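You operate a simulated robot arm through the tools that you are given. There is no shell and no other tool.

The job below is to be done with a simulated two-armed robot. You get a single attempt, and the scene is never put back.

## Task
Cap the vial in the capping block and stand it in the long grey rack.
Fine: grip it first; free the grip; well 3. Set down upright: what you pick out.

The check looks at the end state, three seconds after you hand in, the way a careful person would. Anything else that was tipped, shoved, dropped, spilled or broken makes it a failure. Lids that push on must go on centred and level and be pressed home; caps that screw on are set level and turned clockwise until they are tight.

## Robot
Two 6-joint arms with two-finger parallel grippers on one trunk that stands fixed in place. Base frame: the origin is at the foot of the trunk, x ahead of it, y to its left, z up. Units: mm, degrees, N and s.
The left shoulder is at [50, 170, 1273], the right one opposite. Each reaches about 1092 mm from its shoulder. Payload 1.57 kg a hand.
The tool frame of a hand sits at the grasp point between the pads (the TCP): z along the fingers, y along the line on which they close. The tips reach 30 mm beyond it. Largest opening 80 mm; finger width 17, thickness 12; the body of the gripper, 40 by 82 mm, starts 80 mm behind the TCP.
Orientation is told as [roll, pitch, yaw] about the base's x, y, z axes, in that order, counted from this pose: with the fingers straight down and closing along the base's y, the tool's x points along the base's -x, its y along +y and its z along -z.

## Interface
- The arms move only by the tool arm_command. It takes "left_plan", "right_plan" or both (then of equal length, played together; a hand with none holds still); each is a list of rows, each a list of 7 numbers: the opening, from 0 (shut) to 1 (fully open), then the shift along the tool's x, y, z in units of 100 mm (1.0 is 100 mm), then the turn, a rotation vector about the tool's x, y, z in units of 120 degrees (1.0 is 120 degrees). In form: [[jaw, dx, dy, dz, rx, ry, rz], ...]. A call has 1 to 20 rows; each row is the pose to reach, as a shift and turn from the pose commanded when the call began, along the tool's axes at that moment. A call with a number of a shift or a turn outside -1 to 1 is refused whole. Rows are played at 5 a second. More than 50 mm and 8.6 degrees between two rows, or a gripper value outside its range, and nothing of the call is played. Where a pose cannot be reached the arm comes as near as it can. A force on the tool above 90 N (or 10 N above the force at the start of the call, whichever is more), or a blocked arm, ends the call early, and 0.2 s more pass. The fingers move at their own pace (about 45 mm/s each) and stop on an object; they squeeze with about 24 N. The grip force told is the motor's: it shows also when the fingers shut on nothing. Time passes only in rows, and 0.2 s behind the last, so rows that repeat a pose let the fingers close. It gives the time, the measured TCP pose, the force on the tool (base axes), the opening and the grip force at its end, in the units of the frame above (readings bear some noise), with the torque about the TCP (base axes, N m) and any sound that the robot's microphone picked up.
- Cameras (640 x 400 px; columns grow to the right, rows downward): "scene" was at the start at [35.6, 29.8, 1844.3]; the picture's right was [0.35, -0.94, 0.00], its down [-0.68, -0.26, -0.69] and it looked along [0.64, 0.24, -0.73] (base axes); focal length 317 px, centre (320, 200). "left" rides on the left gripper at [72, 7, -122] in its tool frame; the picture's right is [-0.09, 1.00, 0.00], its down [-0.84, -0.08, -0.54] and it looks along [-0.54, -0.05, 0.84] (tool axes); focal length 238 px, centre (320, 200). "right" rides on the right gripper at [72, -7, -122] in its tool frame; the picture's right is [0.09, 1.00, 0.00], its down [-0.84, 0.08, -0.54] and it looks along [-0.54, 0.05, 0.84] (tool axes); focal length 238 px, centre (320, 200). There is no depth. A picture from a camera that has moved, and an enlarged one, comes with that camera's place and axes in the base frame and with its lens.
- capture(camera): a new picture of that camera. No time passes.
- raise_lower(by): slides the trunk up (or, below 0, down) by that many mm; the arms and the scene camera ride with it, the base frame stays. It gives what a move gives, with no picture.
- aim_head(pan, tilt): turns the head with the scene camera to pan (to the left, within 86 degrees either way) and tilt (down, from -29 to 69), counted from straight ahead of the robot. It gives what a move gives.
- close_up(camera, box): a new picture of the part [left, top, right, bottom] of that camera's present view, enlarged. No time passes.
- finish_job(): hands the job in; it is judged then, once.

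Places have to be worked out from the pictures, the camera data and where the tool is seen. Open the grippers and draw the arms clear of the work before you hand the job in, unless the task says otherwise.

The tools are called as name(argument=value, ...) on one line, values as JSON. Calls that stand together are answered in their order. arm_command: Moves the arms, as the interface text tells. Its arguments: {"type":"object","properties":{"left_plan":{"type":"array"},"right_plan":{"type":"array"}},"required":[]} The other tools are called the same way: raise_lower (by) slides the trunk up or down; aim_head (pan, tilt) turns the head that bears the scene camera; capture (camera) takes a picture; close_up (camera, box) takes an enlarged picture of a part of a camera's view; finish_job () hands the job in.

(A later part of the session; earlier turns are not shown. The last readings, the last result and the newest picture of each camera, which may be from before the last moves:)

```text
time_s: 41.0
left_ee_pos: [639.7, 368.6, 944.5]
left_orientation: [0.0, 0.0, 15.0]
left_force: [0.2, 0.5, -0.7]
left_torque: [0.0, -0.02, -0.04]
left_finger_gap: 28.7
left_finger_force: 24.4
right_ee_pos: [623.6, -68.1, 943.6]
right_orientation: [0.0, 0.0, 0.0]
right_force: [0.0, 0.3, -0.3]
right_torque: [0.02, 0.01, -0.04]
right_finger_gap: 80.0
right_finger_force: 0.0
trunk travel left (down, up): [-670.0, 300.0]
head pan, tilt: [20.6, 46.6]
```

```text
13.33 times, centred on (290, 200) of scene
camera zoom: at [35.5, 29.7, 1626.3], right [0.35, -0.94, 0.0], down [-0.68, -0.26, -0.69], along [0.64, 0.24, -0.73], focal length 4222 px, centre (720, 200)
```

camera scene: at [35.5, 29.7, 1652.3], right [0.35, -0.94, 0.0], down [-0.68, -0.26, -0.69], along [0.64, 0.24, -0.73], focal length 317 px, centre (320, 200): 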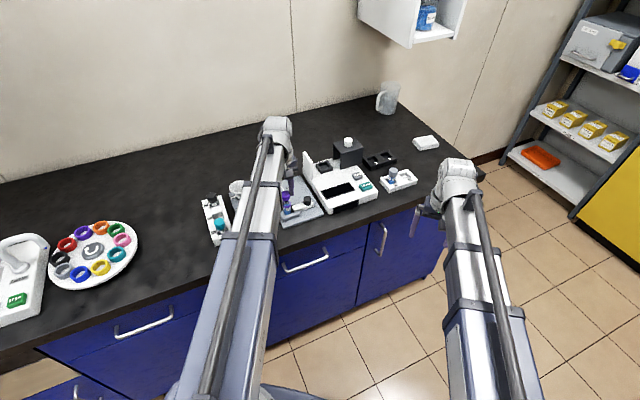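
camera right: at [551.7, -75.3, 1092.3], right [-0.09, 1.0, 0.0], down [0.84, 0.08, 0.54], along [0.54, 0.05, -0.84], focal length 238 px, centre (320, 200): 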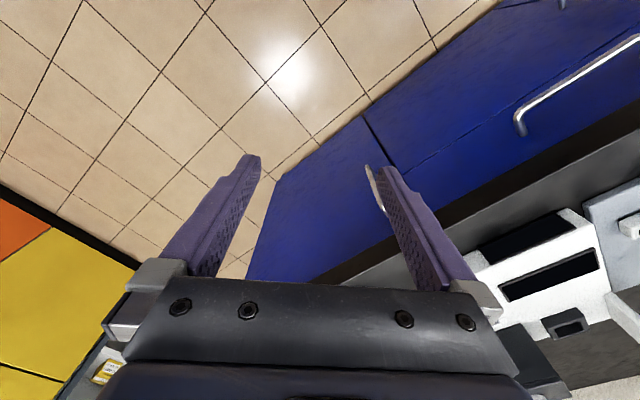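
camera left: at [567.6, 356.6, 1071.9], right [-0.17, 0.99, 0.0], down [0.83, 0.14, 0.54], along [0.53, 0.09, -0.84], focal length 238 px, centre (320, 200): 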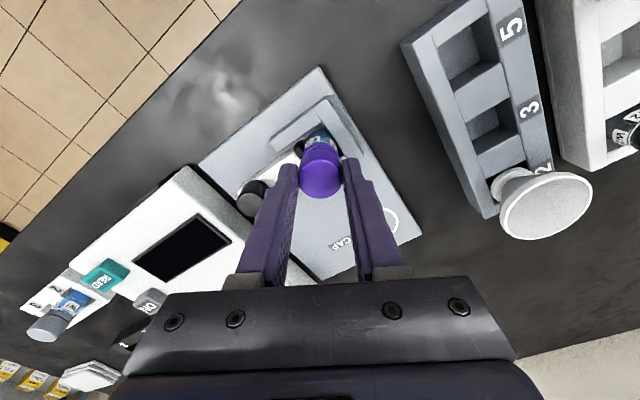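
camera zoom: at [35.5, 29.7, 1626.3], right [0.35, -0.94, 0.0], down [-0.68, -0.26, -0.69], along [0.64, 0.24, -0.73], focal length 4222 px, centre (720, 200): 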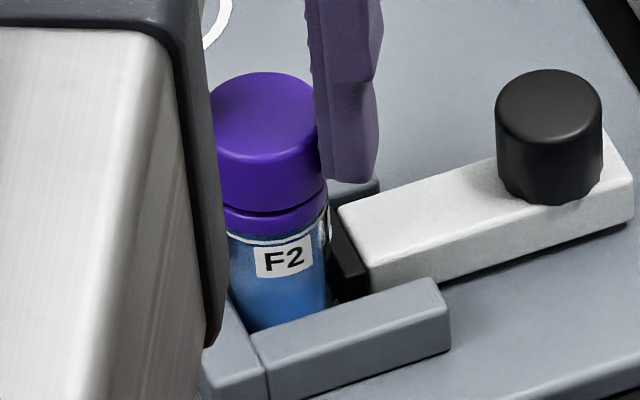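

Almost at the ring now, still without force. I lower 2 mm more.

raise_lower(by=-2)

close_up(camera="left", box=[285, 125, 355, 175])

close_up(camera="scene", box=[275, 185, 305, 215])

```text
time_s: 41.5
left_ee_pos: [640.1, 368.9, 941.6]
left_orientation: [0.1, 0.0, 15.1]
left_force: [-0.1, -1.0, -0.2]
left_torque: [0.02, 0.03, 0.02]
left_finger_gap: 28.5
left_finger_force: 24.2
right_ee_pos: [623.5, -68.2, 942.8]
right_orientation: [0.0, 0.0, 0.0]
right_force: [-0.3, 0.0, -0.2]
right_torque: [0.0, 0.01, 0.03]
right_finger_gap: 80.0
right_finger_force: 0.1
trunk travel left (down, up): [-668.0, 302.0]
head pan, tilt: [20.6, 46.6]
```

```text
8.00 times, centred on (320, 150) of left
camera zoom: at [567.8, 356.5, 1064.8], right [-0.17, 0.99, 0.0], down [0.83, 0.14, 0.54], along [0.53, 0.09, -0.84], focal length 1907 px, centre (320, 600)
```

zoom: 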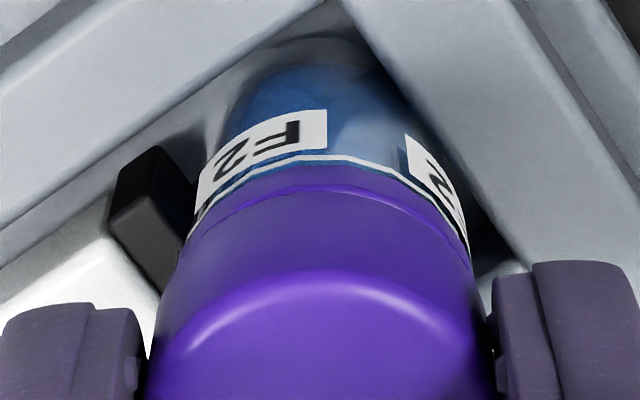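

```text
13.33 times, centred on (290, 200) of scene
camera zoom: at [35.7, 29.8, 1624.2], right [0.35, -0.94, 0.0], down [-0.68, -0.26, -0.69], along [0.64, 0.24, -0.73], focal length 4222 px, centre (720, 200)
```

zoom: 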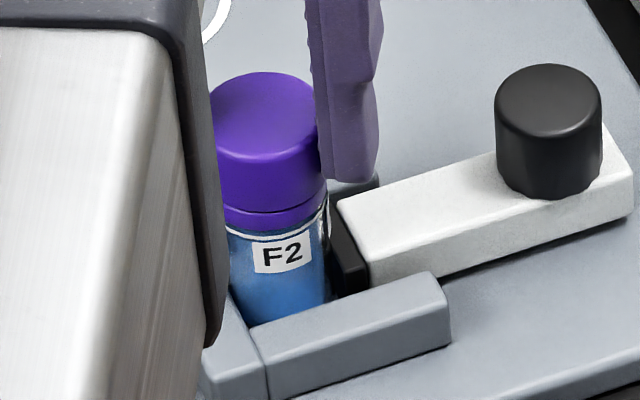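

The cap looks about down on the ring with no force yet. I lower 2 mm more to make contact and read the force.

raise_lower(by=-2)

close_up(camera="left", box=[285, 125, 355, 175])

close_up(camera="scene", box=[284, 190, 300, 206])

```text
time_s: 42.1
left_ee_pos: [639.2, 368.5, 940.8]
left_orientation: [0.0, 0.0, 15.1]
left_force: [2.1, -0.3, 12.4]
left_torque: [0.0, -0.08, 0.01]
left_finger_gap: 28.7
left_finger_force: 24.3
right_ee_pos: [623.7, -69.3, 940.6]
right_orientation: [0.1, 0.1, 0.0]
right_force: [0.1, -0.5, 0.0]
right_torque: [-0.02, 0.03, -0.01]
right_finger_gap: 80.0
right_finger_force: 0.1
trunk travel left (down, up): [-666.0, 304.0]
head pan, tilt: [20.6, 46.6]
```

```text
8.00 times, centred on (320, 150) of left
camera zoom: at [567.2, 356.1, 1063.6], right [-0.17, 0.99, 0.0], down [0.83, 0.14, 0.54], along [0.53, 0.09, -0.84], focal length 1907 px, centre (320, 600)
```

zoom: 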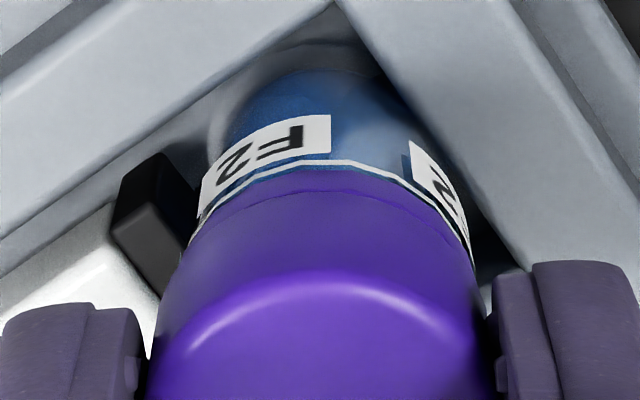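

```text
16.00 times, centred on (292, 198) of scene
camera zoom: at [34.6, 29.2, 1622.5], right [0.35, -0.94, 0.0], down [-0.68, -0.25, -0.69], along [0.64, 0.24, -0.73], focal length 5066 px, centre (768, 232)
```

zoom: 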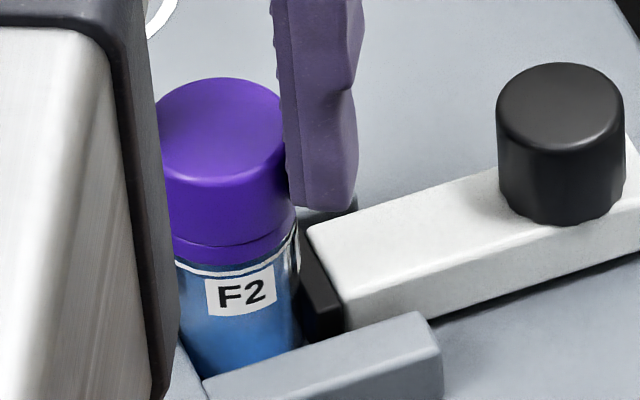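

Contact with the ring at 12 N (cap bottom z≈906.5). I press harder, 3 mm more of trunk travel, listening for a click.

raise_lower(by=-3)

close_up(camera="left", box=[285, 125, 355, 175])

close_up(camera="scene", box=[284, 190, 300, 206])

```text
time_s: 42.6
left_ee_pos: [637.6, 368.4, 938.9]
left_orientation: [0.0, -0.1, 15.2]
left_force: [4.0, 0.9, 26.9]
left_torque: [0.03, -0.16, -0.01]
left_finger_gap: 28.5
left_finger_force: 23.9
right_ee_pos: [622.7, -69.3, 939.0]
right_orientation: [0.0, -0.1, 0.0]
right_force: [0.2, -0.4, -0.1]
right_torque: [0.0, 0.01, -0.02]
right_finger_gap: 80.0
right_finger_force: 0.0
trunk travel left (down, up): [-663.0, 307.0]
head pan, tilt: [20.6, 46.6]
```

```text
8.00 times, centred on (320, 150) of left
camera zoom: at [566.4, 355.6, 1061.3], right [-0.17, 0.99, 0.0], down [0.83, 0.14, 0.54], along [0.54, 0.09, -0.84], focal length 1907 px, centre (320, 600)
```

zoom: 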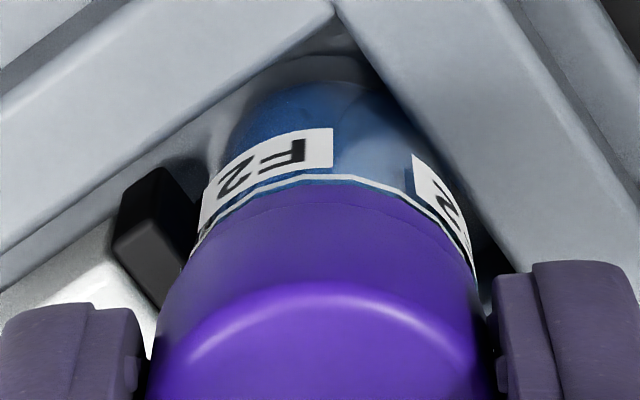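

```text
16.00 times, centred on (292, 198) of scene
camera zoom: at [33.3, 28.4, 1619.5], right [0.35, -0.94, 0.0], down [-0.68, -0.25, -0.69], along [0.64, 0.24, -0.73], focal length 5066 px, centre (768, 232)
```

zoom: 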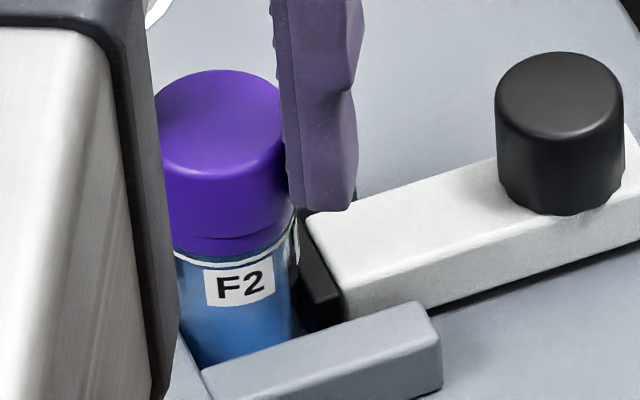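

The hand went 2.3 mm lower at 27 N and the ring band looks thinner, so the cap is sliding further on. I compare with the seated caps of W2/Y2 and the grey-capped vial in the scene view.

close_up(camera="scene", box=[200, 180, 240, 220])

close_up(camera="scene", box=[375, 155, 415, 185])

close_up(camera="scene", box=[286, 194, 296, 204])

```text
10.00 times, centred on (220, 200) of scene
camera zoom: at [33.3, 28.4, 1619.5], right [0.35, -0.94, 0.0], down [-0.68, -0.25, -0.69], along [0.64, 0.24, -0.73], focal length 3166 px, centre (1320, 200)
```

zoom: 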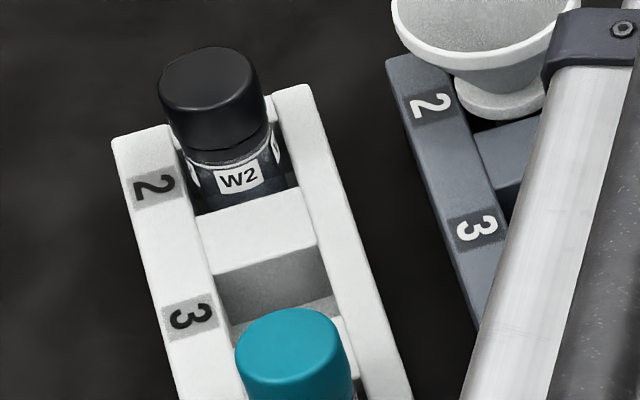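

```text
13.33 times, centred on (395, 170) of scene
camera zoom: at [33.3, 28.4, 1619.5], right [0.35, -0.94, 0.0], down [-0.68, -0.25, -0.69], along [0.64, 0.24, -0.73], focal length 4222 px, centre (-680, 600)
```

zoom: 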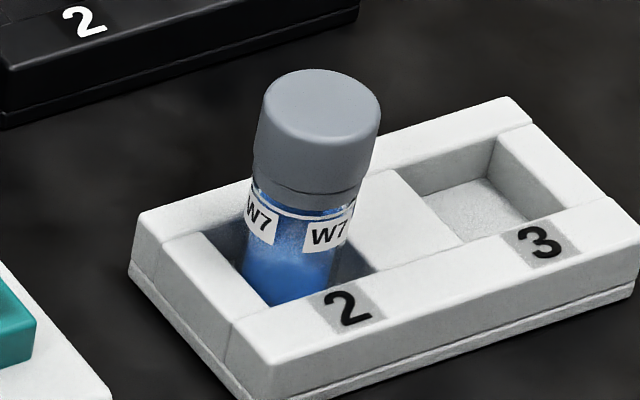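

```text
16.00 times, centred on (291, 199) of scene
camera zoom: at [33.3, 28.4, 1619.5], right [0.35, -0.94, 0.0], down [-0.68, -0.25, -0.69], along [0.64, 0.24, -0.73], focal length 5066 px, centre (784, 216)
```

zoom: 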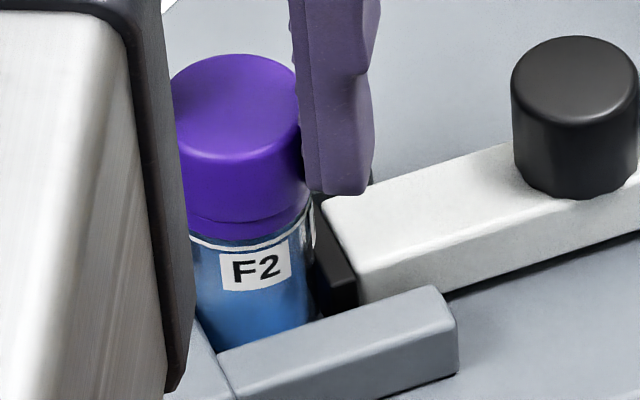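

The cap's highlight moved about 2 mm relative to the hand, so the cap slipped upward in the grip at 27 N rather than going further down: it is resting on the ring. I ease the load by 1.5 mm and turn clockwise 30° to see if a thread resists.

raise_lower(by=1.5)

arm_command(left_plan=[[0.2, 0, 0, 0, 0, 0, 0.0625], [0.2, 0, 0, 0, 0, 0, 0.125], [0.2, 0, 0, 0, 0, 0, 0.1875], [0.2, 0, 0, 0, 0, 0, 0.25], [0.2, 0, 0, 0, 0, 0, 0.25]])

close_up(camera="left", box=[285, 125, 355, 175])

close_up(camera="scene", box=[286, 194, 296, 204])

```text
time_s: 43.1
left_ee_pos: [638.6, 368.2, 938.8]
left_orientation: [-0.1, 0.0, 15.1]
left_force: [-1.1, 0.9, 9.1]
left_torque: [0.05, 0.0, -0.04]
left_finger_gap: 28.8
left_finger_force: 24.1
right_ee_pos: [622.6, -69.3, 939.8]
right_orientation: [-0.1, 0.0, 0.0]
right_force: [-0.3, 0.5, 0.1]
right_torque: [0.03, -0.02, 0.02]
right_finger_gap: 79.8
right_finger_force: 0.1
trunk travel left (down, up): [-664.0, 306.0]
head pan, tilt: [20.6, 46.6]
```

```text
time_s: 44.3
left_ee_pos: [637.8, 367.6, 939.2]
left_orientation: [0.1, 0.1, -14.9]
left_force: [0.5, 1.2, 7.3]
left_torque: [0.03, 0.02, -0.02]
left_finger_gap: 28.7
left_finger_force: 23.6
right_ee_pos: [622.7, -68.3, 938.8]
right_orientation: [0.0, 0.0, 0.1]
right_force: [0.4, 0.1, 0.6]
right_torque: [0.02, -0.01, 0.02]
right_finger_gap: 80.0
right_finger_force: 0.1
trunk travel left (down, up): [-664.0, 306.0]
head pan, tilt: [20.6, 46.6]
```

```text
8.00 times, centred on (320, 150) of left
camera zoom: at [569.9, 393.2, 1061.7], right [0.35, 0.94, 0.0], down [0.79, -0.29, 0.54], along [0.51, -0.19, -0.84], focal length 1907 px, centre (320, 600)
```

zoom: 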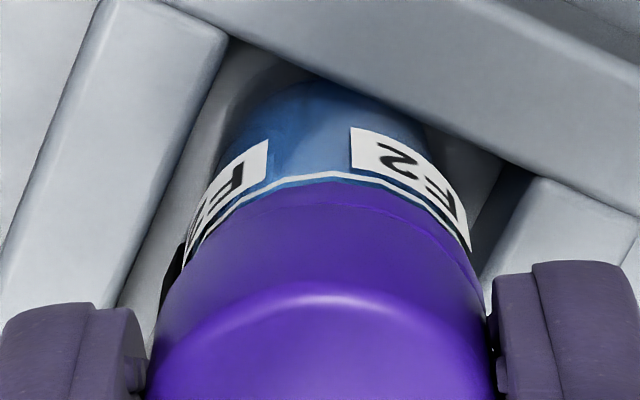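

```text
16.00 times, centred on (291, 199) of scene
camera zoom: at [34.9, 29.5, 1620.8], right [0.35, -0.94, 0.0], down [-0.68, -0.25, -0.69], along [0.64, 0.24, -0.73], focal length 5066 px, centre (784, 216)
```

zoom: 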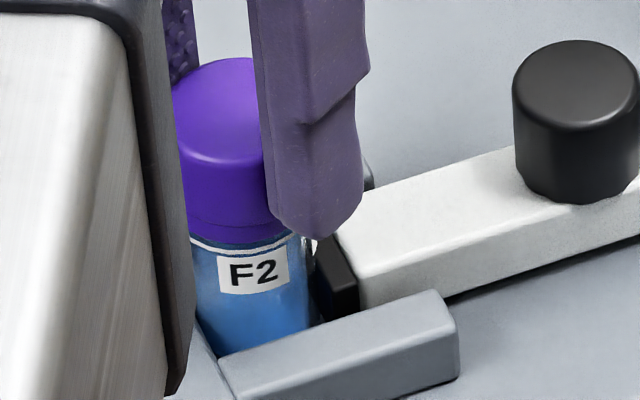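

The cap turns freely with almost no torque, so no thread is gripping; this looks like a push-on cap not yet pressed home. I zoom on the seated W7 for comparison of cap-to-ring spacing.

close_up(camera="scene", box=[382, 160, 392, 170])

close_up(camera="scene", box=[284, 192, 294, 202])

close_up(camera="left", box=[300, 135, 340, 165])

```text
16.00 times, centred on (387, 165) of scene
camera zoom: at [34.9, 29.5, 1620.8], right [0.35, -0.94, 0.0], down [-0.68, -0.25, -0.69], along [0.64, 0.24, -0.73], focal length 5066 px, centre (-752, 760)
```

zoom: 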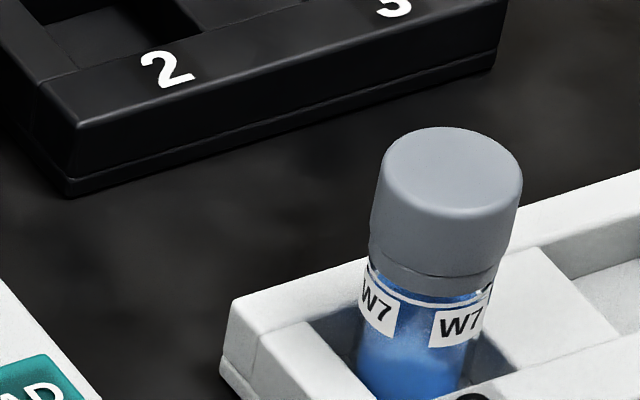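

```text
16.00 times, centred on (289, 197) of scene
camera zoom: at [34.9, 29.5, 1620.8], right [0.35, -0.94, 0.0], down [-0.68, -0.25, -0.69], along [0.64, 0.24, -0.73], focal length 5066 px, centre (816, 248)
```

zoom: 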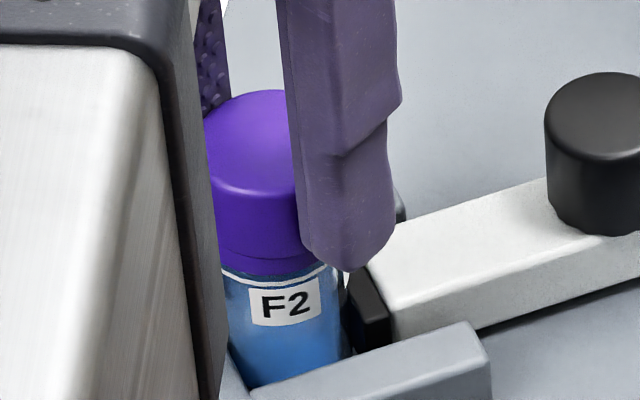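

```text
13.33 times, centred on (320, 150) of left
camera zoom: at [569.9, 393.2, 1061.7], right [0.35, 0.94, 0.0], down [0.79, -0.29, 0.54], along [0.51, -0.19, -0.84], focal length 3178 px, centre (320, 867)
```

zoom: 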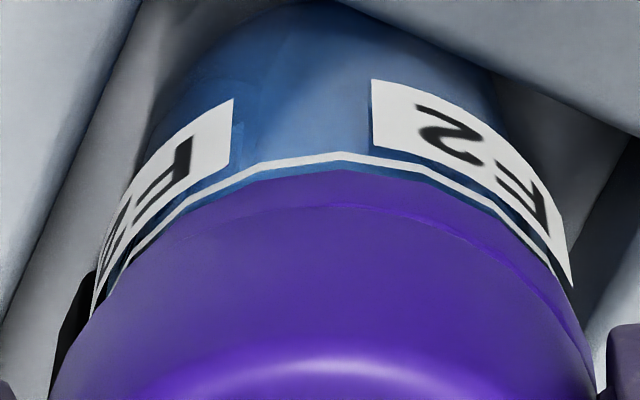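

Cap and ring look flush. To rule out a thread I turn another 60° clockwise and watch for torque or a downward pull.

arm_command(left_plan=[[0.2, 0, 0, 0, 0, 0, 0.0625], [0.2, 0, 0, 0, 0, 0, 0.125], [0.2, 0, 0, 0, 0, 0, 0.1875], [0.2, 0, 0, 0, 0, 0, 0.25], [0.2, 0, 0, 0, 0, 0, 0.3125], [0.2, 0, 0, 0, 0, 0, 0.375], [0.2, 0, 0, 0, 0, 0, 0.4375], [0.2, 0, 0, 0, 0, 0, 0.5], [0.2, 0, 0, 0, 0, 0, 0.5]])

close_up(camera="left", box=[285, 125, 355, 175])

close_up(camera="scene", box=[284, 192, 294, 202])

```text
time_s: 46.3
left_ee_pos: [639.6, 368.0, 939.2]
left_orientation: [0.0, 0.0, -75.0]
left_force: [-1.4, 2.1, 5.0]
left_torque: [0.06, 0.0, 0.0]
left_finger_gap: 28.5
left_finger_force: 24.4
right_ee_pos: [623.5, -68.8, 939.7]
right_orientation: [-0.1, 0.0, 0.0]
right_force: [-0.1, 0.2, 0.0]
right_torque: [0.01, -0.01, 0.0]
right_finger_gap: 79.8
right_finger_force: 0.0
trunk travel left (down, up): [-664.0, 306.0]
head pan, tilt: [20.6, 46.6]
```

```text
8.00 times, centred on (320, 150) of left
camera zoom: at [626.2, 440.2, 1061.7], right [0.99, 0.17, 0.0], down [0.14, -0.83, 0.54], along [0.09, -0.53, -0.84], focal length 1907 px, centre (320, 600)
```

zoom: 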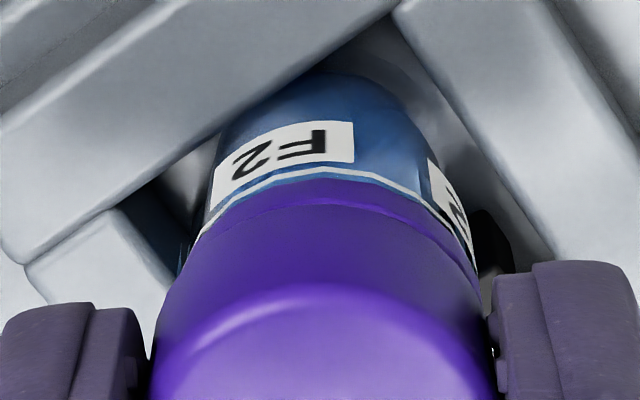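

```text
16.00 times, centred on (289, 197) of scene
camera zoom: at [34.9, 29.7, 1620.8], right [0.35, -0.94, 0.0], down [-0.68, -0.26, -0.69], along [0.64, 0.24, -0.73], focal length 5066 px, centre (816, 248)
```

zoom: 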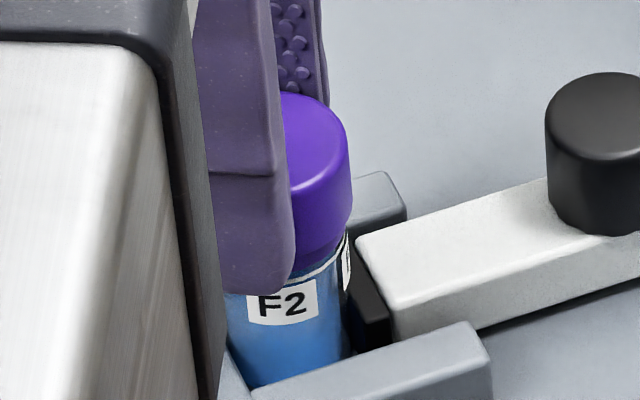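

No torque at all after 90°, so it is a push-on cap. To press it home harder than the grip's friction allows, I open the fingers, rise above the cap, and will press on its top with the closed fingertips.

arm_command(left_plan=[[0.4, 0, 0, 0, 0, 0, 0], [0.55, 0, 0, 0, 0, 0, 0], [0.6, 0, 0, 0, 0, 0, 0], [0.6, 0, 0, 0, 0, 0, 0]])

capture(camera="left")

close_up(camera="left", box=[280, 120, 360, 200])

close_up(camera="scene", box=[284, 192, 294, 202])

```text
time_s: 47.3
left_ee_pos: [640.3, 368.8, 939.1]
left_orientation: [0.1, 0.0, -74.8]
left_force: [-0.4, -0.6, -0.1]
left_torque: [0.04, -0.01, 0.03]
left_finger_gap: 48.4
left_finger_force: 0.1
right_ee_pos: [624.2, -68.6, 937.6]
right_orientation: [-0.1, 0.0, -0.1]
right_force: [-0.6, -0.1, 0.0]
right_torque: [0.0, 0.01, 0.02]
right_finger_gap: 79.7
right_finger_force: 0.0
trunk travel left (down, up): [-664.0, 306.0]
head pan, tilt: [20.6, 46.6]
heard: snap
```

```text
taken
camera left: at [626.5, 440.1, 1061.4], right [0.99, 0.17, 0.0], down [0.14, -0.83, 0.54], along [0.09, -0.53, -0.84], focal length 238 px, centre (320, 200)
```

left: 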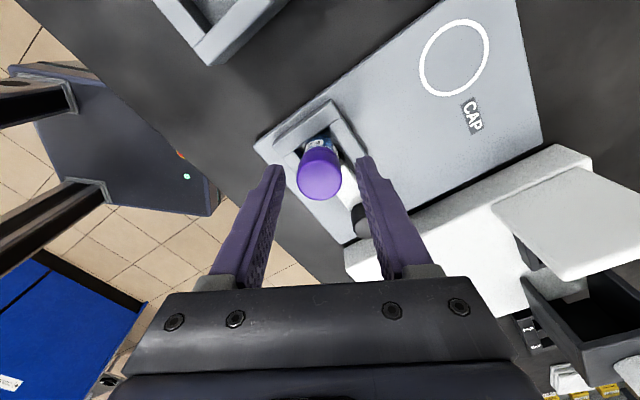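

```text
5.00 times, centred on (320, 160) of left
camera zoom: at [626.5, 440.1, 1061.4], right [0.99, 0.17, 0.0], down [0.14, -0.83, 0.54], along [0.09, -0.53, -0.84], focal length 1192 px, centre (320, 400)
```

zoom: 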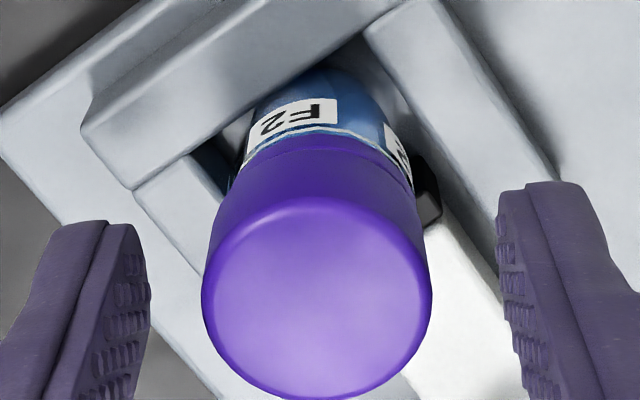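

```text
16.00 times, centred on (289, 197) of scene
camera zoom: at [35.6, 29.7, 1620.8], right [0.35, -0.94, 0.0], down [-0.68, -0.26, -0.69], along [0.64, 0.24, -0.73], focal length 5066 px, centre (816, 248)
```

zoom: 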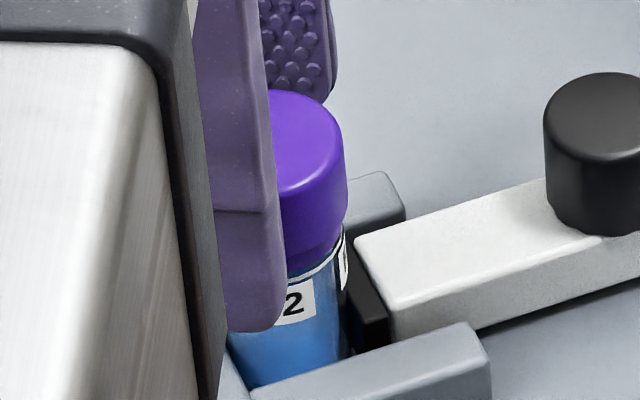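

A "snap" was heard as the fingers let go. I look closely at the cap's seat, level and the clamp from both cameras.

close_up(camera="left", box=[300, 130, 345, 165])

close_up(camera="left", box=[290, 140, 350, 205])

```text
11.43 times, centred on (322, 148) of left
camera zoom: at [626.5, 440.1, 1061.4], right [0.99, 0.17, 0.0], down [0.14, -0.83, 0.54], along [0.09, -0.53, -0.84], focal length 2724 px, centre (291, 800)
```

zoom: 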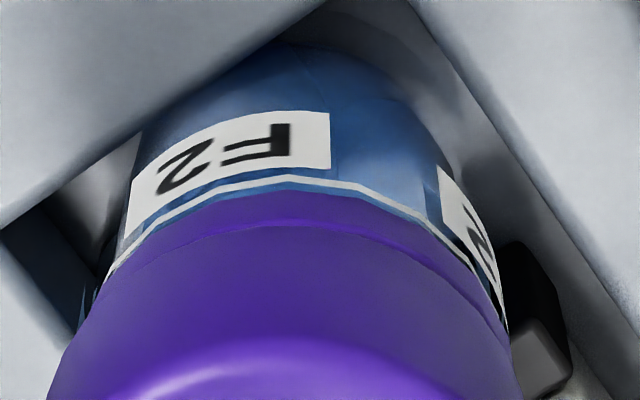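

```text
6.15 times, centred on (320, 172) of left
camera zoom: at [626.5, 440.1, 1061.4], right [0.99, 0.17, 0.0], down [0.14, -0.83, 0.54], along [0.09, -0.53, -0.84], focal length 1467 px, centre (320, 369)
```

zoom: 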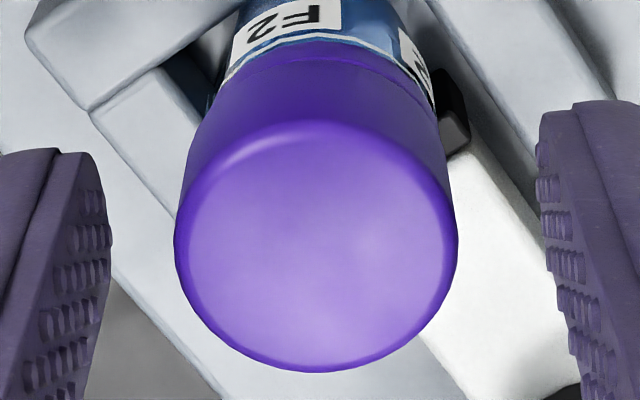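

The cap sits flush on the ring with an even seam and the clamp unchanged; the snap suggests it clicked on once free. I raise 32 mm clear of it and inspect from above.

raise_lower(by=32)

capture(camera="left")

close_up(camera="left", box=[285, 105, 355, 185])

close_up(camera="scene", box=[280, 195, 310, 215])

```text
time_s: 48.1
left_ee_pos: [641.1, 367.5, 970.4]
left_orientation: [0.1, -0.1, -74.9]
left_force: [0.0, 0.5, 0.0]
left_torque: [0.01, 0.01, -0.02]
left_finger_gap: 47.9
left_finger_force: 0.0
right_ee_pos: [623.1, -68.6, 971.1]
right_orientation: [0.0, 0.0, 0.1]
right_force: [-0.3, 0.0, 0.5]
right_torque: [0.02, 0.01, -0.03]
right_finger_gap: 80.2
right_finger_force: 0.2
trunk travel left (down, up): [-696.0, 274.0]
head pan, tilt: [20.6, 46.6]
```

```text
taken
camera left: at [626.6, 440.2, 1093.3], right [0.99, 0.17, 0.0], down [0.14, -0.83, 0.54], along [0.09, -0.53, -0.84], focal length 238 px, centre (320, 200)
```

left: 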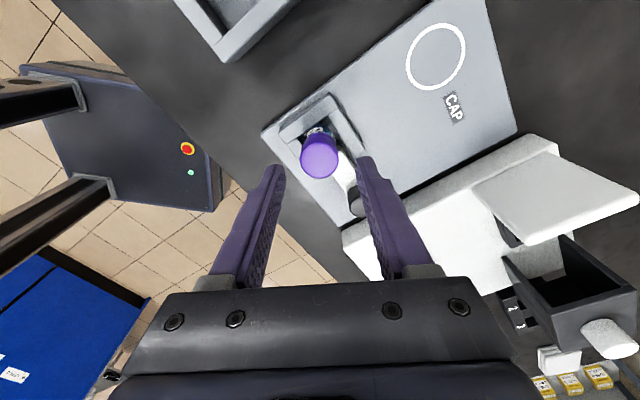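

```text
5.00 times, centred on (320, 145) of left
camera zoom: at [626.6, 440.2, 1093.3], right [0.99, 0.17, 0.0], down [0.14, -0.83, 0.54], along [0.09, -0.53, -0.84], focal length 1192 px, centre (320, 475)
```

zoom: 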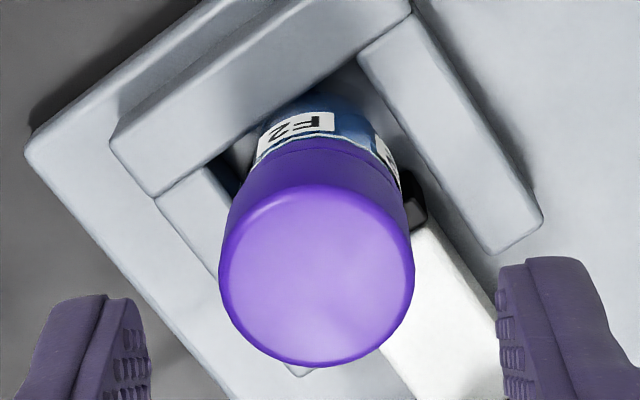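

```text
16.00 times, centred on (295, 205) of scene
camera zoom: at [35.7, 29.8, 1652.8], right [0.35, -0.94, 0.0], down [-0.68, -0.26, -0.69], along [0.64, 0.24, -0.73], focal length 5066 px, centre (720, 120)
```

zoom: 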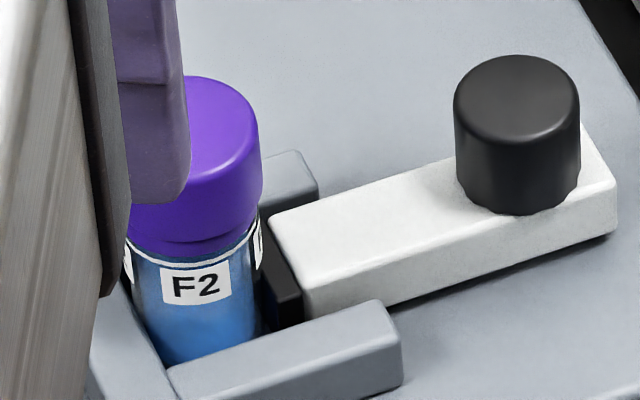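

I move the hand 60 mm aside to get an unobstructed scene view of the capped vial and judge whether the cap is level.

arm_command(left_plan=[[0.6, 0.2, 0, 0, 0, 0, 0], [0.6, 0.4, 0, 0, 0, 0, 0], [0.6, 0.6, 0, 0, 0, 0, 0], [0.6, 0.6, 0, 0, 0, 0, 0]])

close_up(camera="scene", box=[270, 195, 300, 215])

close_up(camera="left", box=[280, 110, 360, 200])

```text
time_s: 49.1
left_ee_pos: [623.6, 429.5, 970.8]
left_orientation: [0.0, 0.0, -74.9]
left_force: [0.1, -0.4, -0.4]
left_torque: [-0.01, 0.01, 0.01]
left_finger_gap: 48.1
left_finger_force: 0.2
right_ee_pos: [624.3, -69.2, 970.5]
right_orientation: [0.0, -0.1, 0.0]
right_force: [-0.4, 0.6, 0.6]
right_torque: [0.01, 0.0, 0.0]
right_finger_gap: 80.1
right_finger_force: 0.0
trunk travel left (down, up): [-696.0, 274.0]
head pan, tilt: [20.6, 46.6]
```

```text
16.00 times, centred on (285, 205) of scene
camera zoom: at [35.6, 29.5, 1652.8], right [0.35, -0.94, 0.0], down [-0.68, -0.26, -0.69], along [0.64, 0.24, -0.73], focal length 5066 px, centre (880, 120)
```

zoom: 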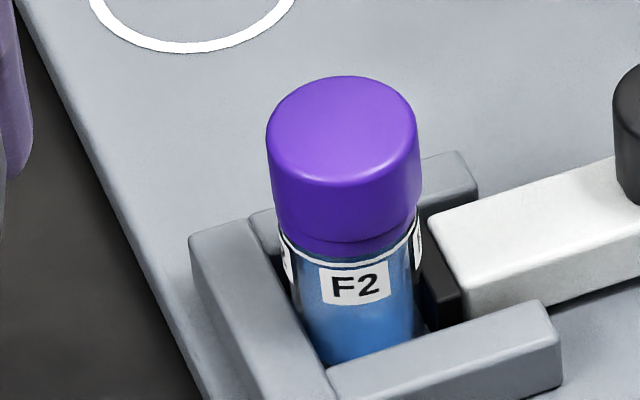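

```text
4.44 times, centred on (320, 155) of left
camera zoom: at [610.5, 499.4, 1093.4], right [0.99, 0.17, 0.0], down [0.14, -0.83, 0.54], along [0.09, -0.53, -0.84], focal length 1059 px, centre (320, 400)
```

zoom: 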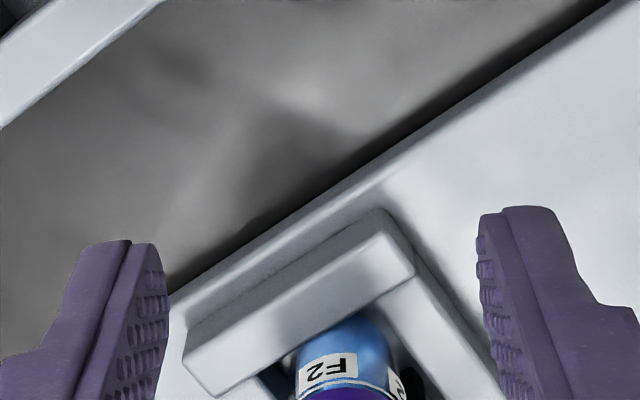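

In the clear view the cap's axis lines up with the vial (top-to-ring shift 7 px, as perspective predicts) and looks level. I go back, re-grip the cap and do a gentle 2 mm tug to confirm it is fixed to the clamped vial.

arm_command(left_plan=[[0.6, -0.2, 0, 0, 0, 0, 0], [0.6, -0.4, 0, 0, 0, 0, 0], [0.6, -0.6, 0, 0, 0, 0, 0], [0.6, -0.6, 0, 0, 0, 0, 0]])

raise_lower(by=-32)

arm_command(left_plan=[[0.4, 0, 0, 0, 0, 0, 0], [0.2, 0, 0, 0, 0, 0, 0], [0.2, 0, 0, 0, 0, 0, 0], [0.2, 0, 0, 0, 0, 0, 0], [0.2, 0, 0, 0, 0, 0, 0]])

raise_lower(by=1.5)

close_up(camera="left", box=[285, 125, 355, 175])

```text
time_s: 50.1
left_ee_pos: [636.6, 369.7, 971.5]
left_orientation: [0.1, 0.1, -74.9]
left_force: [-0.4, -0.3, -0.8]
left_torque: [0.01, -0.01, 0.01]
left_finger_gap: 47.9
left_finger_force: 0.1
right_ee_pos: [623.5, -68.1, 971.8]
right_orientation: [-0.1, 0.0, 0.0]
right_force: [-0.1, -0.5, 0.1]
right_torque: [0.0, 0.01, 0.0]
right_finger_gap: 80.0
right_finger_force: 0.1
trunk travel left (down, up): [-696.0, 274.0]
head pan, tilt: [20.6, 46.6]
```

```text
time_s: 50.8
left_ee_pos: [637.8, 368.6, 939.1]
left_orientation: [0.0, 0.0, -74.9]
left_force: [0.3, -0.2, 0.0]
left_torque: [-0.03, -0.04, -0.02]
left_finger_gap: 47.9
left_finger_force: 0.2
right_ee_pos: [623.4, -68.1, 939.7]
right_orientation: [0.0, -0.1, 0.0]
right_force: [0.8, 0.5, 0.6]
right_torque: [0.01, 0.0, 0.06]
right_finger_gap: 80.0
right_finger_force: 0.0
trunk travel left (down, up): [-664.0, 306.0]
head pan, tilt: [20.6, 46.6]
```

```text
time_s: 52.0
left_ee_pos: [637.8, 369.2, 938.9]
left_orientation: [0.0, 0.0, -74.9]
left_force: [5.7, 1.2, 5.7]
left_torque: [0.12, -0.34, 0.02]
left_finger_gap: 28.9
left_finger_force: 23.5
right_ee_pos: [624.6, -68.0, 939.4]
right_orientation: [-0.1, 0.0, -0.1]
right_force: [-0.3, 1.4, -0.5]
right_torque: [0.01, 0.0, -0.01]
right_finger_gap: 80.1
right_finger_force: 0.1
trunk travel left (down, up): [-664.0, 306.0]
head pan, tilt: [20.6, 46.6]
```

```text
time_s: 52.5
left_ee_pos: [637.1, 369.3, 940.0]
left_orientation: [-0.1, 0.0, -74.9]
left_force: [1.2, 0.8, -1.0]
left_torque: [0.01, -0.05, -0.03]
left_finger_gap: 29.0
left_finger_force: 24.1
right_ee_pos: [623.1, -68.5, 941.1]
right_orientation: [0.0, 0.0, 0.0]
right_force: [0.8, -0.4, -0.5]
right_torque: [-0.06, 0.02, -0.02]
right_finger_gap: 79.6
right_finger_force: 0.2
trunk travel left (down, up): [-666.0, 304.0]
head pan, tilt: [20.6, 46.6]
heard: snap
```

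```text
8.00 times, centred on (320, 150) of left
camera zoom: at [624.1, 440.4, 1062.8], right [0.99, 0.17, 0.0], down [0.14, -0.83, 0.54], along [0.09, -0.53, -0.84], focal length 1907 px, centre (320, 600)
```

zoom: 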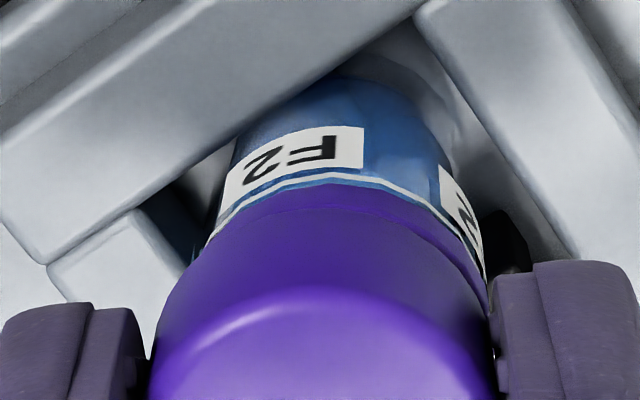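

A snap again as I tugged, with almost no remaining force. I need to see whether the cap lifted off the ring.

close_up(camera="left", box=[300, 135, 345, 165])

close_up(camera="scene", box=[278, 190, 308, 210])

capture(camera="left")

```text
13.33 times, centred on (322, 150) of left
camera zoom: at [624.1, 440.4, 1062.8], right [0.99, 0.17, 0.0], down [0.14, -0.83, 0.54], along [0.09, -0.53, -0.84], focal length 3178 px, centre (287, 867)
```

zoom: 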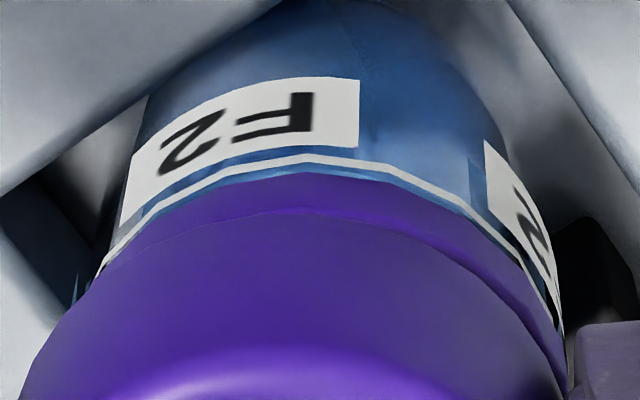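

```text
16.00 times, centred on (293, 200) of scene
camera zoom: at [35.6, 29.7, 1622.3], right [0.35, -0.94, 0.0], down [-0.68, -0.26, -0.69], along [0.64, 0.24, -0.73], focal length 5066 px, centre (752, 200)
```

zoom: 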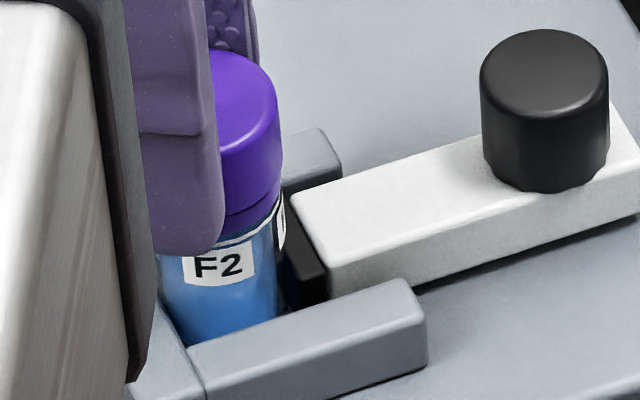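

```text
taken
camera left: at [624.1, 440.4, 1062.8], right [0.99, 0.17, 0.0], down [0.14, -0.83, 0.54], along [0.09, -0.53, -0.84], focal length 238 px, centre (320, 200)
```

left: 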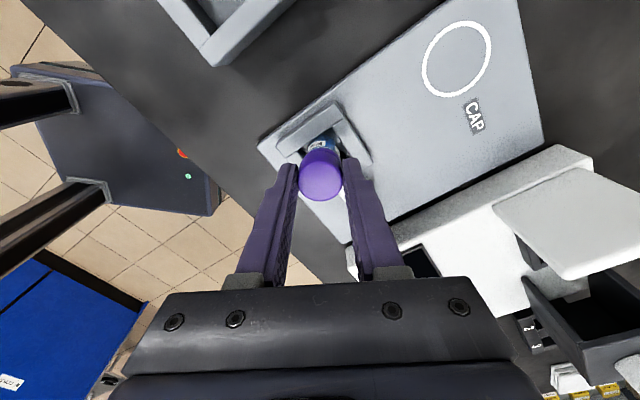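

The cap stayed seated and the vial came up about 1.3 mm with it (ring band unchanged at about 5.3 mm), so the cap does hold the vial; my grip was 2.4 mm off and had pushed the vial's top sideways. I lower back 1.5 mm, shift the hand back 2.4 mm (tool +y) so the vial stands straight, and check.

raise_lower(by=-1.5)

arm_command(left_plan=[[0.2, 0, 0.012, 0, 0, 0, 0], [0.2, 0, 0.024, 0, 0, 0, 0], [0.2, 0, 0.024, 0, 0, 0, 0], [0.2, 0, 0.024, 0, 0, 0, 0]])

close_up(camera="left", box=[285, 125, 355, 175])

close_up(camera="scene", box=[278, 190, 308, 210])

```text
time_s: 53.0
left_ee_pos: [637.5, 368.3, 938.5]
left_orientation: [0.0, -0.1, -74.9]
left_force: [0.5, 0.1, 2.0]
left_torque: [-0.02, -0.04, 0.02]
left_finger_gap: 29.0
left_finger_force: 23.5
right_ee_pos: [624.2, -69.5, 938.8]
right_orientation: [0.1, -0.1, 0.0]
right_force: [-0.4, 0.3, 0.5]
right_torque: [-0.02, 0.01, 0.03]
right_finger_gap: 79.8
right_finger_force: 0.0
trunk travel left (down, up): [-664.0, 306.0]
head pan, tilt: [20.6, 46.6]
```

```text
time_s: 54.0
left_ee_pos: [639.1, 370.2, 938.9]
left_orientation: [0.0, 0.1, -74.9]
left_force: [-0.5, -0.2, 0.3]
left_torque: [-0.02, -0.02, 0.0]
left_finger_gap: 28.8
left_finger_force: 24.4
right_ee_pos: [623.4, -67.9, 938.7]
right_orientation: [0.0, 0.0, 0.0]
right_force: [-0.2, 0.9, 0.0]
right_torque: [0.0, 0.02, -0.03]
right_finger_gap: 80.1
right_finger_force: 0.0
trunk travel left (down, up): [-664.0, 306.0]
head pan, tilt: [20.6, 46.6]
```

```text
8.00 times, centred on (320, 150) of left
camera zoom: at [626.4, 441.6, 1061.5], right [0.99, 0.17, 0.0], down [0.14, -0.83, 0.54], along [0.09, -0.53, -0.84], focal length 1907 px, centre (320, 600)
```

zoom: 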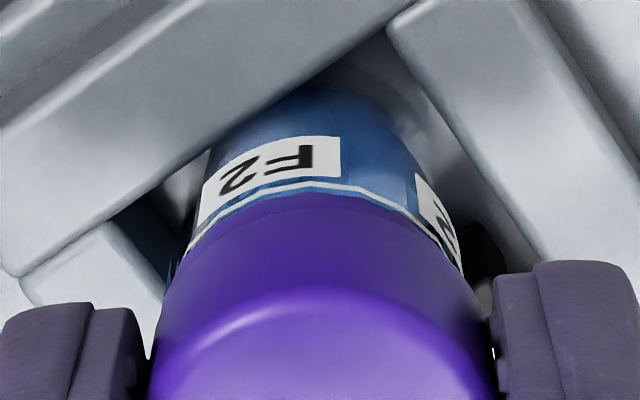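

```text
16.00 times, centred on (293, 200) of scene
camera zoom: at [35.5, 29.7, 1620.8], right [0.35, -0.94, 0.0], down [-0.68, -0.26, -0.69], along [0.64, 0.24, -0.73], focal length 5066 px, centre (752, 200)
```

zoom: 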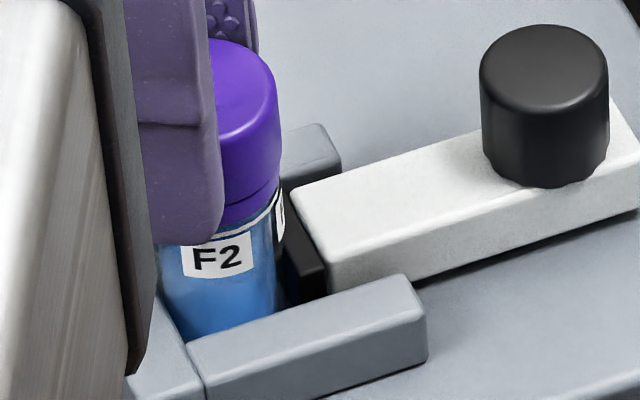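

Force is back near zero and the relation of cap to ring matches the clear view. I open the fingers again and listen.

arm_command(left_plan=[[0.4, 0, 0, 0, 0, 0, 0], [0.6, 0, 0, 0, 0, 0, 0], [0.7, 0, 0, 0, 0, 0, 0], [0.7, 0, 0, 0, 0, 0, 0]])

raise_lower(by=32)

arm_command(left_plan=[[0.7, 0.2, 0, 0, 0, 0, 0], [0.7, 0.4, 0, 0, 0, 0, 0], [0.7, 0.6, 0, 0, 0, 0, 0], [0.7, 0.6, 0, 0, 0, 0, 0]])

close_up(camera="scene", box=[270, 195, 300, 215])

```text
time_s: 55.0
left_ee_pos: [639.4, 371.2, 939.3]
left_orientation: [0.0, 0.1, -74.8]
left_force: [0.6, 0.5, 0.3]
left_torque: [0.01, 0.02, 0.01]
left_finger_gap: 55.9
left_finger_force: 0.2
right_ee_pos: [624.7, -69.3, 938.9]
right_orientation: [0.0, 0.0, 0.0]
right_force: [0.1, 0.2, -0.5]
right_torque: [0.03, 0.0, 0.01]
right_finger_gap: 79.7
right_finger_force: 0.0
trunk travel left (down, up): [-664.0, 306.0]
head pan, tilt: [20.6, 46.6]
heard: snap
```

```text
time_s: 55.8
left_ee_pos: [640.0, 369.3, 970.3]
left_orientation: [0.0, 0.0, -74.8]
left_force: [1.1, -0.5, -0.9]
left_torque: [0.01, 0.02, 0.02]
left_finger_gap: 56.0
left_finger_force: 0.1
right_ee_pos: [623.2, -68.0, 970.2]
right_orientation: [0.0, 0.0, 0.0]
right_force: [-0.8, -0.3, 0.4]
right_torque: [-0.01, -0.01, -0.01]
right_finger_gap: 80.0
right_finger_force: 0.1
trunk travel left (down, up): [-696.0, 274.0]
head pan, tilt: [20.6, 46.6]
```

```text
time_s: 56.8
left_ee_pos: [623.6, 428.7, 971.4]
left_orientation: [-0.1, 0.0, -75.1]
left_force: [0.2, -0.8, 0.5]
left_torque: [-0.03, 0.0, 0.03]
left_finger_gap: 55.9
left_finger_force: 0.0
right_ee_pos: [622.9, -68.3, 970.4]
right_orientation: [0.0, 0.0, 0.0]
right_force: [0.6, -0.2, 0.1]
right_torque: [-0.01, -0.02, -0.06]
right_finger_gap: 80.4
right_finger_force: 0.1
trunk travel left (down, up): [-696.0, 274.0]
head pan, tilt: [20.6, 46.6]
```

```text
16.00 times, centred on (285, 205) of scene
camera zoom: at [35.6, 29.6, 1652.8], right [0.35, -0.94, 0.0], down [-0.68, -0.26, -0.69], along [0.64, 0.24, -0.73], focal length 5066 px, centre (880, 120)
```

zoom: 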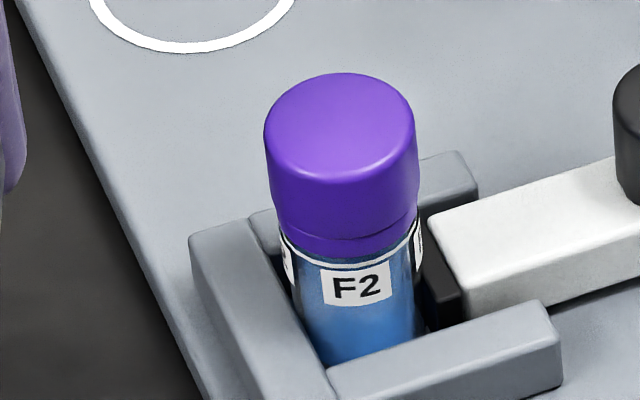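

The cap now looks about 0.8 mm higher than before, with the snap each time I release; it still needs to be pressed home. I close the fingers, return over the cap at yaw -45 and will press its top centre with the closed tips.

arm_command(left_plan=[[0.4, -0.15, 0, 0, 0, 0, -0.0625], [0.2, -0.3, 0, 0, 0, 0, -0.125], [0, -0.45, 0, 0, 0, 0, -0.1875], [0, -0.6, 0, 0, 0, 0, -0.25], [0, -0.6, 0, 0, 0, 0, -0.25], [0, -0.6, 0, 0, 0, 0, -0.25]])

capture(camera="left")

close_up(camera="left", box=[270, 120, 370, 210])

close_up(camera="scene", box=[270, 190, 310, 215])

```text
time_s: 58.2
left_ee_pos: [639.1, 369.5, 971.2]
left_orientation: [0.0, 0.1, -44.9]
left_force: [0.3, 0.1, 0.6]
left_torque: [0.0, -0.01, 0.0]
left_finger_gap: 0.2
left_finger_force: 21.2
right_ee_pos: [624.9, -67.7, 971.4]
right_orientation: [0.0, -0.1, 0.0]
right_force: [0.6, 0.7, -0.3]
right_torque: [0.01, 0.01, 0.03]
right_finger_gap: 80.2
right_finger_force: 0.0
trunk travel left (down, up): [-696.0, 274.0]
head pan, tilt: [20.6, 46.6]
```

```text
taken
camera left: at [591.7, 425.5, 1093.4], right [0.77, 0.64, 0.0], down [0.54, -0.65, 0.54], along [0.35, -0.42, -0.84], focal length 238 px, centre (320, 200)
```

left: 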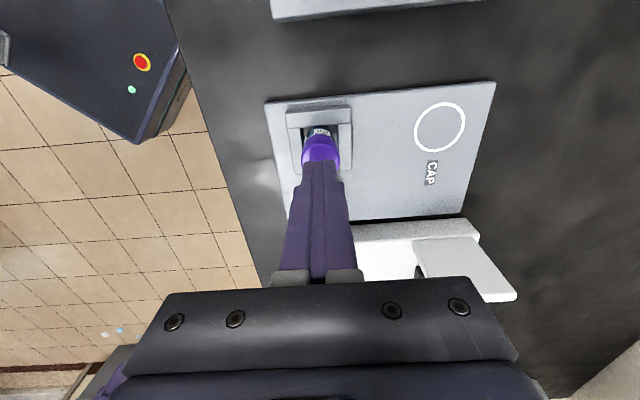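

```text
4.44 times, centred on (320, 165) of left
camera zoom: at [591.7, 425.5, 1093.4], right [0.77, 0.64, 0.0], down [0.54, -0.65, 0.54], along [0.35, -0.42, -0.84], focal length 1059 px, centre (320, 356)
```

zoom: 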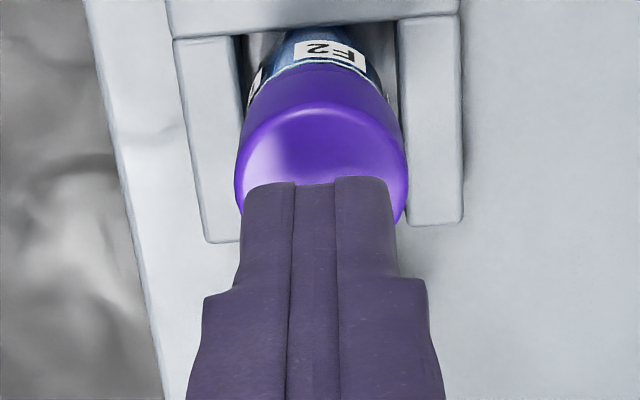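

```text
16.00 times, centred on (290, 202) of scene
camera zoom: at [35.6, 29.7, 1652.8], right [0.35, -0.94, 0.0], down [-0.68, -0.26, -0.69], along [0.64, 0.24, -0.73], focal length 5066 px, centre (800, 160)
```

zoom: 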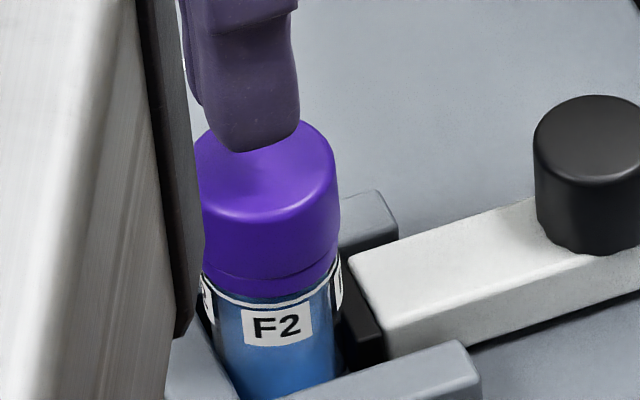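

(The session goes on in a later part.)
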